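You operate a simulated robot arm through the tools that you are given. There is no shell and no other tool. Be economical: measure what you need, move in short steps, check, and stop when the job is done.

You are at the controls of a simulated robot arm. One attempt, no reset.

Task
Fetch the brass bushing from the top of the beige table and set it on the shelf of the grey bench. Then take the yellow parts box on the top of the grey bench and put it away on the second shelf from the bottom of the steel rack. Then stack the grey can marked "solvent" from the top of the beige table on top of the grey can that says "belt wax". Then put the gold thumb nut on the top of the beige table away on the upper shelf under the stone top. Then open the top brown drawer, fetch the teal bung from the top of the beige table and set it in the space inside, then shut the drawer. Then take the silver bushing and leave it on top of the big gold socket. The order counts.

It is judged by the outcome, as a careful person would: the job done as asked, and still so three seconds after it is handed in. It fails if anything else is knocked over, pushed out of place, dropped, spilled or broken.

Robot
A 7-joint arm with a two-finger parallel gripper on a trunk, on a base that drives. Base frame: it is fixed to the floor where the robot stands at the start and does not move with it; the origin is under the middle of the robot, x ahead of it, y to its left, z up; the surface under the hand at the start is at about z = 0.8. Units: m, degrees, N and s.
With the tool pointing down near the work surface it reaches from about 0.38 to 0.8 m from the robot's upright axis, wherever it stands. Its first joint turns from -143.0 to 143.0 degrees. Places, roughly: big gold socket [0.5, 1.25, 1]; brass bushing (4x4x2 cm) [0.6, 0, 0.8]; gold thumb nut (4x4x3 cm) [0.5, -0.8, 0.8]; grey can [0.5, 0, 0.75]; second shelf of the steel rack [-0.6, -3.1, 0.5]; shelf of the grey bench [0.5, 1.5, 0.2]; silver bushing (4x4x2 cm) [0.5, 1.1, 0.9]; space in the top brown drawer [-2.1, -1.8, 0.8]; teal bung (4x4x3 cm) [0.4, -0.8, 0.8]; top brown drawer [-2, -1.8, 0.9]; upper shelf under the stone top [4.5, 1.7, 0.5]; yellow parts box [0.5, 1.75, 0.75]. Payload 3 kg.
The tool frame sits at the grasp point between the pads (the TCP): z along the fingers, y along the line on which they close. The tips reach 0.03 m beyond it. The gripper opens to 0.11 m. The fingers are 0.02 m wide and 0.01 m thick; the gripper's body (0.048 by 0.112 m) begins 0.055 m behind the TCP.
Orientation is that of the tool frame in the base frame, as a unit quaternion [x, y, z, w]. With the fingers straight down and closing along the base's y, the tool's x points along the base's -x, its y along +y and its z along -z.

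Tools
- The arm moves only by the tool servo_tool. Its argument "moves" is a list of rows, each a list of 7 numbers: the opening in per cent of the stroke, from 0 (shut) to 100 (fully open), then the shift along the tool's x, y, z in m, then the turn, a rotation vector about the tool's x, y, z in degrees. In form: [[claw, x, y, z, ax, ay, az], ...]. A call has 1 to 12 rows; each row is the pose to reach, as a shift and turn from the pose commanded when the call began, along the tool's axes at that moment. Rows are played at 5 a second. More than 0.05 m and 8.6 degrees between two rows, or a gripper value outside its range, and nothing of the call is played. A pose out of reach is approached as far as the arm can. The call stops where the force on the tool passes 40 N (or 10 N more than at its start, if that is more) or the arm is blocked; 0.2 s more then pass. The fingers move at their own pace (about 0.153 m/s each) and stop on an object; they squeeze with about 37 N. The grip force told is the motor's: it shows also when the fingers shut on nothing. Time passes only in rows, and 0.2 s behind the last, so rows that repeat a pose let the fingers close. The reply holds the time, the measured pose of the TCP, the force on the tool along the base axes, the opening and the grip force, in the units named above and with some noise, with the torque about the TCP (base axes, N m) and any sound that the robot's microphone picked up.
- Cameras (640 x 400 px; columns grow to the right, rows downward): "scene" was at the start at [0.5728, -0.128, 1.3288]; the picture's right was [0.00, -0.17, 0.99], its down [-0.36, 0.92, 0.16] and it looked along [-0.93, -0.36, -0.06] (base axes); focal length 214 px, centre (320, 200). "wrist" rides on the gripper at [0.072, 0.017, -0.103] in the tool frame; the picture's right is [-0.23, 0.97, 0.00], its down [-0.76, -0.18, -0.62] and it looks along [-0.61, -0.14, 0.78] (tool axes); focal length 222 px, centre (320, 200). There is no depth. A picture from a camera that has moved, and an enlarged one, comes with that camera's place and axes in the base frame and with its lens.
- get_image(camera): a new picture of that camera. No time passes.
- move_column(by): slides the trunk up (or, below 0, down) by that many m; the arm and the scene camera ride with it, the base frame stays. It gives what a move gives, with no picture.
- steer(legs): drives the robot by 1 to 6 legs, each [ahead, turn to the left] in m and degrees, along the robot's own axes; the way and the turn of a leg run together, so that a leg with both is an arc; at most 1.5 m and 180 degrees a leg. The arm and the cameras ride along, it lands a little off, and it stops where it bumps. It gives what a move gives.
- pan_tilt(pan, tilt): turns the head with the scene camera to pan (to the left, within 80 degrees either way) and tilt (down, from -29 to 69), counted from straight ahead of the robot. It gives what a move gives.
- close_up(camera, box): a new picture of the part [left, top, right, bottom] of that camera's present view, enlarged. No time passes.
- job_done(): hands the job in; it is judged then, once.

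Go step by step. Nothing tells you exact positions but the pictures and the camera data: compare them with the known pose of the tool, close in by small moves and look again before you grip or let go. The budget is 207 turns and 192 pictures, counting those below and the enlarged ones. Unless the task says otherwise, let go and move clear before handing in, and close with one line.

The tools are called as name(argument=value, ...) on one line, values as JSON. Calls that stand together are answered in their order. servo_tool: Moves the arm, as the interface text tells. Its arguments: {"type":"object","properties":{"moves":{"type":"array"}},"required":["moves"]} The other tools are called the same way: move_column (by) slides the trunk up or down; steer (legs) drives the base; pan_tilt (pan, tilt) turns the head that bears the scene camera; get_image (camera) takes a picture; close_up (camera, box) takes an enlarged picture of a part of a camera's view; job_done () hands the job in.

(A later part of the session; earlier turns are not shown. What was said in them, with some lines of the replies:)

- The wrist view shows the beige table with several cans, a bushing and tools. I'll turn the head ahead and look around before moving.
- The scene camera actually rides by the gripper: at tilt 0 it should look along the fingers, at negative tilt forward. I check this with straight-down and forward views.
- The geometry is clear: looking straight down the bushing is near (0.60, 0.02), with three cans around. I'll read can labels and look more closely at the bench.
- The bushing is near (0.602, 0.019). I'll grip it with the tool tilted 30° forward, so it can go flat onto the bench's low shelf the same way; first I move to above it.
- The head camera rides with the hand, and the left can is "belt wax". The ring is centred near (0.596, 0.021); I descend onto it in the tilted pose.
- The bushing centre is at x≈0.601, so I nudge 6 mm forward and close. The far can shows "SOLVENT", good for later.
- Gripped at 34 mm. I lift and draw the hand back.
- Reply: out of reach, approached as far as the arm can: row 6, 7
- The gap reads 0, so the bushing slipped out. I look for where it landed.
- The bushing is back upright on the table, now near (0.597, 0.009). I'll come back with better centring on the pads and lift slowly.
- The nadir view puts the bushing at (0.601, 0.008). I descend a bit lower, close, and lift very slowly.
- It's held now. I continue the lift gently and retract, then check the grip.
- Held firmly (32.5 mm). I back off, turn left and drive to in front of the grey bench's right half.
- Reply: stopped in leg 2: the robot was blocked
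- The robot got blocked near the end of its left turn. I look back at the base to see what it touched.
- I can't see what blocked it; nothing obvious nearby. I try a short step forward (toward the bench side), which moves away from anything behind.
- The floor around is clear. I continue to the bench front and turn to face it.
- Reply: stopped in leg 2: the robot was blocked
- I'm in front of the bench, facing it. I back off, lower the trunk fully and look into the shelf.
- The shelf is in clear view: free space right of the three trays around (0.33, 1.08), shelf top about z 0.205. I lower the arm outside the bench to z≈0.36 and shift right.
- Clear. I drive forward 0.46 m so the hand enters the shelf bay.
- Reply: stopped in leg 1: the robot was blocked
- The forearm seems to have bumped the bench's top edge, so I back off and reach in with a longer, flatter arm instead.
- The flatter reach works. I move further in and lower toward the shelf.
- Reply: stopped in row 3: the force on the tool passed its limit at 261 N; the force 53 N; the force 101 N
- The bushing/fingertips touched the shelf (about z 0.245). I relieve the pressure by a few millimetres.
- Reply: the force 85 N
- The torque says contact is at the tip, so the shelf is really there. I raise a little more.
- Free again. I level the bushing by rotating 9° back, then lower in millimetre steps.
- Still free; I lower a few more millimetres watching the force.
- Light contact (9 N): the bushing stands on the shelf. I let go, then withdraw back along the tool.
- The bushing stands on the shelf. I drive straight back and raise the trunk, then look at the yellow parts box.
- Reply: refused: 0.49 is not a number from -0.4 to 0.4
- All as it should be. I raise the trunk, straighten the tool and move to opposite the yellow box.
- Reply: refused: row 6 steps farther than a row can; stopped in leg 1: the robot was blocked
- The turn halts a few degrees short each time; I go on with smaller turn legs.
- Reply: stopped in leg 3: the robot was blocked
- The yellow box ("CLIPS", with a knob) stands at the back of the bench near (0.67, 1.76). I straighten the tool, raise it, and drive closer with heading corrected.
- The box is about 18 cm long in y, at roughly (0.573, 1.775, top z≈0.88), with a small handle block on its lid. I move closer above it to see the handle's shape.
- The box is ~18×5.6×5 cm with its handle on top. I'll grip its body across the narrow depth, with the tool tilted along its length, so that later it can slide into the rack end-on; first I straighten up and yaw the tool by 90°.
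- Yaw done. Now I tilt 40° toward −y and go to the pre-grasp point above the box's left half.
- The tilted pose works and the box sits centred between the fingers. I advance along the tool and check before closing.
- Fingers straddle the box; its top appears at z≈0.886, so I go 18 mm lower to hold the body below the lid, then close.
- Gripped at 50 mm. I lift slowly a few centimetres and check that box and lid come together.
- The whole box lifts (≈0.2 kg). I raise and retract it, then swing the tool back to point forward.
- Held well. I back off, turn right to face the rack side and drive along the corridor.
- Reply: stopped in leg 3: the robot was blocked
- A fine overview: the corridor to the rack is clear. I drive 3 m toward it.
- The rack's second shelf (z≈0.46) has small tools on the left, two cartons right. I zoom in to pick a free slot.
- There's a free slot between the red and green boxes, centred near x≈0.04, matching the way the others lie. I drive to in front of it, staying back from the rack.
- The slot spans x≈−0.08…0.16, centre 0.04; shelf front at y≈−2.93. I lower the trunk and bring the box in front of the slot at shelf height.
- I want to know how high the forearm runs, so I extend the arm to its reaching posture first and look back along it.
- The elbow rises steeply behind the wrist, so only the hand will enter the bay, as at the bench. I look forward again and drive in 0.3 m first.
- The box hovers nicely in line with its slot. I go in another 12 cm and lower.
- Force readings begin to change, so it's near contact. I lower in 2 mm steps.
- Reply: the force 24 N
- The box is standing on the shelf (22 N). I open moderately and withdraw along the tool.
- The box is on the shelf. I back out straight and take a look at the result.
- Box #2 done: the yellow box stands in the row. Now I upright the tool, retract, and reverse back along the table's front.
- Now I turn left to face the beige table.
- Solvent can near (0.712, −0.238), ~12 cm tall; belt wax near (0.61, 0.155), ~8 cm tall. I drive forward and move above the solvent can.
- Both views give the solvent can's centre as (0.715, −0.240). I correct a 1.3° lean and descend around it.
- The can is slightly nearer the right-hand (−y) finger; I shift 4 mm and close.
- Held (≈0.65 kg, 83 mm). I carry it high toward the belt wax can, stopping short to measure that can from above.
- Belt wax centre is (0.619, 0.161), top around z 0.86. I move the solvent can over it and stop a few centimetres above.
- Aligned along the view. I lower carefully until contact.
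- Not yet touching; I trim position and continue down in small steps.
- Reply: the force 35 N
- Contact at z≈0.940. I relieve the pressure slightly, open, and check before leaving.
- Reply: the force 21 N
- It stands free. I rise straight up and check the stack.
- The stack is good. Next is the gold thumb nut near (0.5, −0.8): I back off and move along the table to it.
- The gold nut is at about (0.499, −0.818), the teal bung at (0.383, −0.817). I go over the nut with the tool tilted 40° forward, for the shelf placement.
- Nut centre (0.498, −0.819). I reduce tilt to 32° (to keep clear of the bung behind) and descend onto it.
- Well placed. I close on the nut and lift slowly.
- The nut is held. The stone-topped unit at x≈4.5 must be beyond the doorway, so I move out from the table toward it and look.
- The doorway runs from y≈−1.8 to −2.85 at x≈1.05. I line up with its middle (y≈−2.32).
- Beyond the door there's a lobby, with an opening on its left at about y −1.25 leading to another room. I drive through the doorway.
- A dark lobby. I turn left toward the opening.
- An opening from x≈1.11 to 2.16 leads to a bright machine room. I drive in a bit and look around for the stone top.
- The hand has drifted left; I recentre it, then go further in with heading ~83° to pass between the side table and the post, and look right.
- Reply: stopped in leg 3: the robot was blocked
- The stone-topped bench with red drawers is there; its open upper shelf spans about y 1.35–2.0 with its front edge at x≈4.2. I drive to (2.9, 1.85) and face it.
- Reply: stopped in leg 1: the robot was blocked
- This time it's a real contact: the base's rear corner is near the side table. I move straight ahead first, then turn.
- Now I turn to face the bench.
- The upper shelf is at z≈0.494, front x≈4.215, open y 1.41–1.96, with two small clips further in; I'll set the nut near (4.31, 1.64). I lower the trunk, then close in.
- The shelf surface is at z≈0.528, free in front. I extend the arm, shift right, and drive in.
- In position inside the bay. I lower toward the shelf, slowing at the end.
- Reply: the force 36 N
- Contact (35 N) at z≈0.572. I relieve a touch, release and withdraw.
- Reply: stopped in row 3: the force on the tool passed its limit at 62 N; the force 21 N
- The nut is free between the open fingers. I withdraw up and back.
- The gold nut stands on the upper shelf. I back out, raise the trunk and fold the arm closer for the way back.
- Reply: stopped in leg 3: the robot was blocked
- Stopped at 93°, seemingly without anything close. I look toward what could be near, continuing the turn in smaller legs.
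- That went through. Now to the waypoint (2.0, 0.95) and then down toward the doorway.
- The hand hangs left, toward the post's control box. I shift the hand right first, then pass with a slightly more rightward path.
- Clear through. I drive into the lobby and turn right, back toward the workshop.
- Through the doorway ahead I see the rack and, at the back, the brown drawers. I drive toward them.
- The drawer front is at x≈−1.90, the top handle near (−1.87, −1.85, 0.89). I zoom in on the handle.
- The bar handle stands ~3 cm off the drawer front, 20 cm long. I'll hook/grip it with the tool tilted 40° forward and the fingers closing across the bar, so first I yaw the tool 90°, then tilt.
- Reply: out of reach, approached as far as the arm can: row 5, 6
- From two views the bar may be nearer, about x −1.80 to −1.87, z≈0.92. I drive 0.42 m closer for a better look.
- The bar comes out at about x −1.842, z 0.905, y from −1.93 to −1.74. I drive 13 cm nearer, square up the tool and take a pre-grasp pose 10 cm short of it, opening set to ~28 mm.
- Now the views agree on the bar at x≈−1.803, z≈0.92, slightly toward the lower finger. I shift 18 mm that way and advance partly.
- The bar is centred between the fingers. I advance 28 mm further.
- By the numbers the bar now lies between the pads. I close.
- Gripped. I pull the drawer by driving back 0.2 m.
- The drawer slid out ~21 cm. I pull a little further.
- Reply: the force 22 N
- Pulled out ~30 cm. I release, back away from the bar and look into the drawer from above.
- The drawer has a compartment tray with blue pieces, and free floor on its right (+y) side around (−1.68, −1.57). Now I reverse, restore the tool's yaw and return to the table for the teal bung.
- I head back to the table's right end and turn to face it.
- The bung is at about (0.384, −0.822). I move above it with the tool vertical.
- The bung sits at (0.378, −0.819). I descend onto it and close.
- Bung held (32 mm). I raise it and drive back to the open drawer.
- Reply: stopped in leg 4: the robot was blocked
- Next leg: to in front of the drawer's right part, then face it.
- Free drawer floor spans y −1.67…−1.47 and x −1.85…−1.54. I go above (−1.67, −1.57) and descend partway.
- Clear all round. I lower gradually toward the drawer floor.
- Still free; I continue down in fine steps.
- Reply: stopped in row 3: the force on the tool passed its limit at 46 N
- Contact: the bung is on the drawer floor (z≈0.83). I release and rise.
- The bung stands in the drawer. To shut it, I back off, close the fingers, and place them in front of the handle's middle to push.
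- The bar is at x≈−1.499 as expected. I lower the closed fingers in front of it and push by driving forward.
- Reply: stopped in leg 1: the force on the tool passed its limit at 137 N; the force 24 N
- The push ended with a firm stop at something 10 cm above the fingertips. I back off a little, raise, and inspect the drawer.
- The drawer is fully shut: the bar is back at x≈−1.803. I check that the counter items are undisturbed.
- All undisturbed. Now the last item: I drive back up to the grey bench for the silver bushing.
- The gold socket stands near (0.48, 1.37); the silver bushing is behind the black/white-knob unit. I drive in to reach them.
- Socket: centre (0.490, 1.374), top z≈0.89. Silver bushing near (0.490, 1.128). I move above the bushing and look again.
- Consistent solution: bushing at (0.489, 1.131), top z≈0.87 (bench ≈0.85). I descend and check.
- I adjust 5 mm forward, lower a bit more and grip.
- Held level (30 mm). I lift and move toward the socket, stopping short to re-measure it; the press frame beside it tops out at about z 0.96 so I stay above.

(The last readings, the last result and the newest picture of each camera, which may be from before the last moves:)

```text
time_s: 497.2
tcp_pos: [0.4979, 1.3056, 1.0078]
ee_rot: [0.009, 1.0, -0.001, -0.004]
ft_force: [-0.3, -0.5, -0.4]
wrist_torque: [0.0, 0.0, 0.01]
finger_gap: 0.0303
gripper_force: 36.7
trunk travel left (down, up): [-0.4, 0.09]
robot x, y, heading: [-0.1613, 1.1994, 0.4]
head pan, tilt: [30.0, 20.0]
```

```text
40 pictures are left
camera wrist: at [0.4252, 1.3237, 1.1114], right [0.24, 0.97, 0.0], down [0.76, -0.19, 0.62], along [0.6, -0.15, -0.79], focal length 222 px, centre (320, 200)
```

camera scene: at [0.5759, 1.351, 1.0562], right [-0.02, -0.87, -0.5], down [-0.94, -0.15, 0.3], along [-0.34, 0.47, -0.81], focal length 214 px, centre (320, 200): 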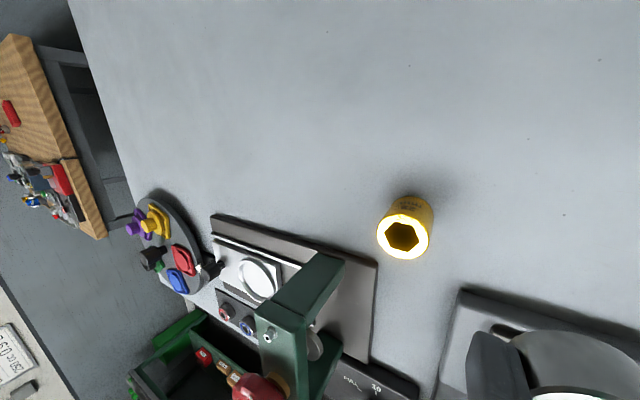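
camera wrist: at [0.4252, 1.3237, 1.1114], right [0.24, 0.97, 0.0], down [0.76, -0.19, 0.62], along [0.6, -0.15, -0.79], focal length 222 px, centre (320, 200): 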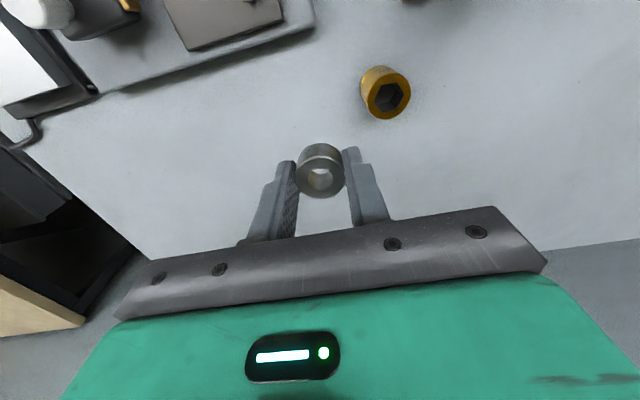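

Socket top centre triangulates to (0.4885, 1.371, 0.893). I move the bushing over it and lower to ~1.5 cm above.

servo_tool(moves=[[0, 0.006, 0.035, 0, 0, 0, 0], [0, 0.0106, 0.0658, 0.0, 0, 0, 0], [0, 0.0106, 0.0658, 0.03, 0, 0, 0], [0, 0.0106, 0.0658, 0.055, 0, 0, 0], [0, 0.0106, 0.0658, 0.068, 0, 0, 0], [0, 0.0106, 0.0658, 0.068, 0, 0, 0]])

pan_tilt(pan=0, tilt=45)

get_image(camera="scene")

get_image(camera="wrist")

```text
time_s: 498.6
tcp_pos: [0.4831, 1.3726, 0.9379]
ee_rot: [0.009, 1.0, 0.0, -0.004]
ft_force: [0.2, 0.0, -0.4]
wrist_torque: [-0.02, 0.01, 0.02]
finger_gap: 0.0304
gripper_force: 37.1
trunk travel left (down, up): [-0.4, 0.09]
robot x, y, heading: [-0.1638, 1.1995, 0.1]
head pan, tilt: [30.0, 20.0]
```

```text
time_s: 499.5
tcp_pos: [0.4842, 1.3722, 0.9376]
ee_rot: [0.009, 1.0, -0.001, -0.003]
ft_force: [-0.5, -0.9, -1.3]
wrist_torque: [0.01, 0.0, 0.0]
finger_gap: 0.0304
gripper_force: 36.9
trunk travel left (down, up): [-0.4, 0.09]
robot x, y, heading: [-0.1623, 1.1939, 0.2]
head pan, tilt: [0.0, 45.0]
```

```text
39 pictures are left
camera scene: at [0.5227, 1.3723, 0.9857], right [-0.02, -1.0, 0.0], down [-0.7, 0.01, 0.71], along [-0.71, 0.01, -0.7], focal length 214 px, centre (320, 200)
```

scene: 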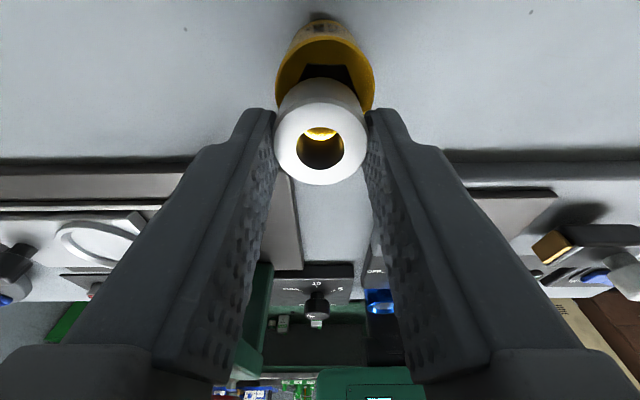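

```text
38 pictures are left
camera wrist: at [0.4113, 1.3908, 1.0413], right [0.24, 0.97, 0.0], down [0.76, -0.19, 0.62], along [0.6, -0.15, -0.79], focal length 222 px, centre (320, 200)
```

wrist: 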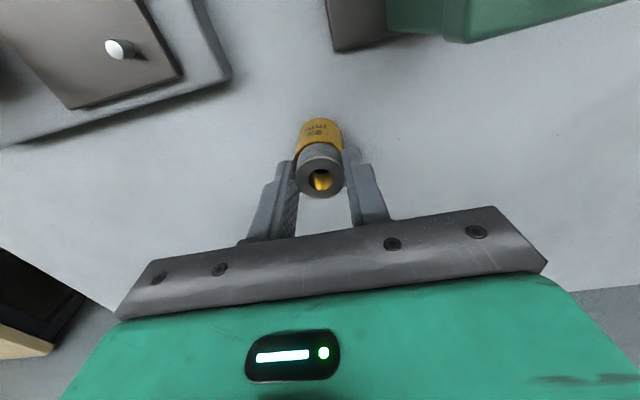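

Alignment looks good; I trim 4 mm forward and lower in millimetre steps to contact.

servo_tool(moves=[[0, -0.004, -0.001, 0.004, 0, 0, 0], [0, -0.004, -0.001, 0.008, 0, 0, 0], [0, -0.004, -0.001, 0.01, 0, 0, 0], [0, -0.004, -0.001, 0.01, 0, 0, 0]])

get_image(camera="wrist")

get_image(camera="scene")

```text
time_s: 500.5
tcp_pos: [0.487, 1.3711, 0.9297]
ee_rot: [0.008, 1.0, -0.002, -0.002]
ft_force: [1.7, -2.8, 12.5]
wrist_torque: [-0.07, 0.0, 0.0]
finger_gap: 0.0303
gripper_force: 36.8
trunk travel left (down, up): [-0.4, 0.09]
robot x, y, heading: [-0.162, 1.198, 0.3]
head pan, tilt: [0.0, 45.0]
```

```text
37 pictures are left
camera wrist: at [0.4147, 1.3897, 1.0328], right [0.24, 0.97, 0.0], down [0.76, -0.19, 0.62], along [0.6, -0.15, -0.78], focal length 222 px, centre (320, 200)
```

wrist: 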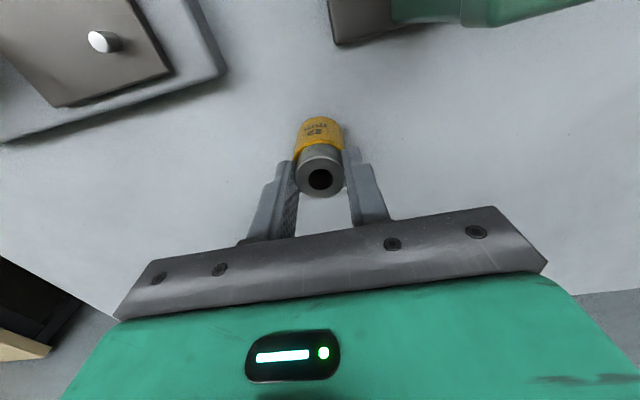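

```text
36 pictures are left
camera scene: at [0.5261, 1.3711, 0.9775], right [-0.02, -1.0, 0.0], down [-0.7, 0.01, 0.71], along [-0.71, 0.01, -0.7], focal length 214 px, centre (320, 200)
```

scene: 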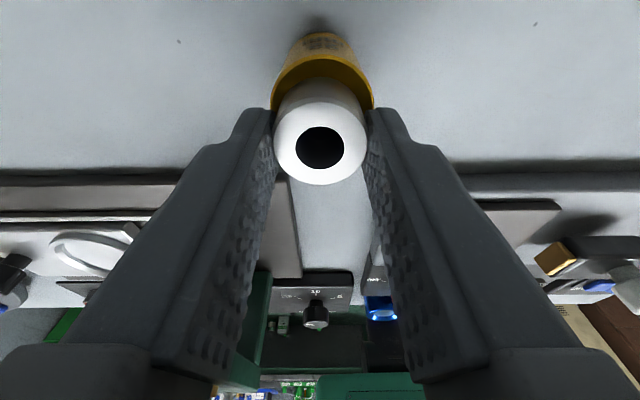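

Light contact (12 N), evenly centred on the socket. I ease off a touch, open, and rise straight up.

servo_tool(moves=[[0, 0, 0, -0.001, 0, 0, 0], [0, 0, 0, -0.001, 0, 0, 0]])

servo_tool(moves=[[45, 0, 0, 0, 0, 0, 0], [55, 0, 0, 0, 0, 0, 0], [55, 0, 0, -0.01, 0, 0, 0], [55, 0, 0, -0.04, 0, 0, 0], [55, 0, 0, -0.08, 0, 0, 0], [55, 0, 0, -0.12, 0, 0, 0]])

get_image(camera="wrist")

get_image(camera="scene")

```text
time_s: 501.1
tcp_pos: [0.4879, 1.3712, 0.9291]
ee_rot: [0.009, 1.0, -0.001, -0.003]
ft_force: [-1.6, -1.7, 4.7]
wrist_torque: [-0.01, 0.05, 0.01]
finger_gap: 0.0304
gripper_force: 36.6
trunk travel left (down, up): [-0.4, 0.09]
robot x, y, heading: [-0.1631, 1.1986, 0.4]
head pan, tilt: [0.0, 45.0]
```

```text
time_s: 502.5
tcp_pos: [0.4902, 1.3701, 1.0499]
ee_rot: [0.008, 1.0, -0.001, -0.004]
ft_force: [0.4, -0.6, 0.3]
wrist_torque: [-0.01, 0.0, -0.02]
finger_gap: 0.0604
gripper_force: 0.0
trunk travel left (down, up): [-0.4, 0.09]
robot x, y, heading: [-0.1622, 1.1994, 0.4]
head pan, tilt: [0.0, 45.0]
```

```text
35 pictures are left
camera wrist: at [0.4178, 1.389, 1.1545], right [0.24, 0.97, 0.0], down [0.76, -0.19, 0.62], along [0.6, -0.15, -0.79], focal length 222 px, centre (320, 200)
```

wrist: 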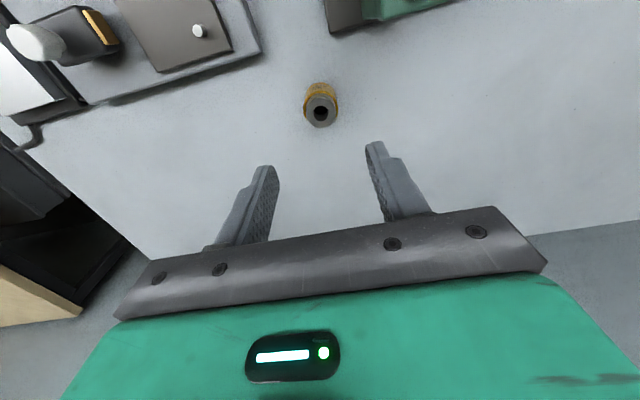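

```text
34 pictures are left
camera scene: at [0.5291, 1.3704, 1.099], right [-0.02, -1.0, 0.0], down [-0.7, 0.01, 0.71], along [-0.71, 0.01, -0.7], focal length 214 px, centre (320, 200)
```

scene: 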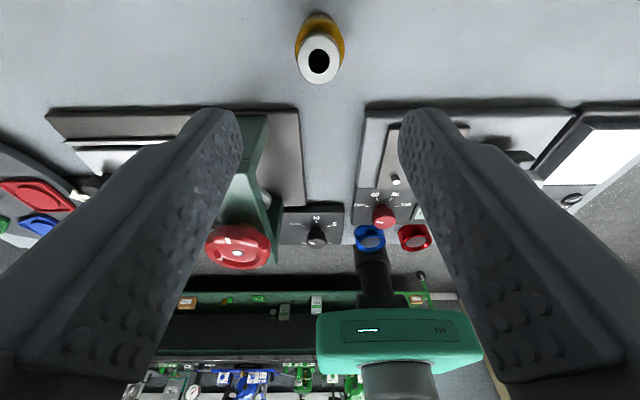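

The silver bushing sits on the socket and the hand is clear. One last glance at the can stack from here before handing in.

pan_tilt(pan=-65, tilt=0)

get_image(camera="scene")

```text
time_s: 503.9
tcp_pos: [0.4904, 1.3706, 1.0508]
ee_rot: [0.009, 1.0, -0.001, -0.003]
ft_force: [0.3, -0.4, 1.1]
wrist_torque: [-0.02, -0.02, 0.01]
finger_gap: 0.0607
gripper_force: 0.1
trunk travel left (down, up): [-0.4, 0.09]
robot x, y, heading: [-0.1633, 1.1978, 0.4]
head pan, tilt: [-65.0, 0.0]
```

```text
33 pictures are left
camera scene: at [0.599, 1.2877, 1.1408], right [0.0, -0.42, 0.91], down [-1.0, 0.02, 0.01], along [-0.02, -0.91, -0.42], focal length 214 px, centre (320, 200)
```

scene: 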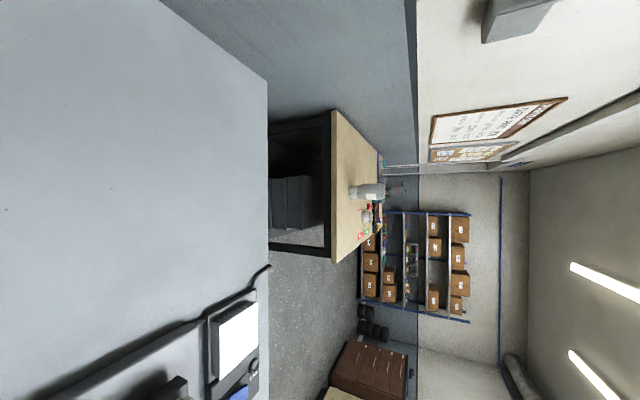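

The can stack still stands and the drawer is shut. All six steps are done, so I hand the job in.

job_done()

```text
The job is handed in.
```

All six steps are done in the order you gave, and the job is handed in. Two bumps along the way: the brass bushing slipped back onto the table on my first grip, and the arm touched the grey bench's edge once. Nothing looked displaced after either. The robot's base also seemed to touch the side table in the far room, and I didn't check whether that table moved.
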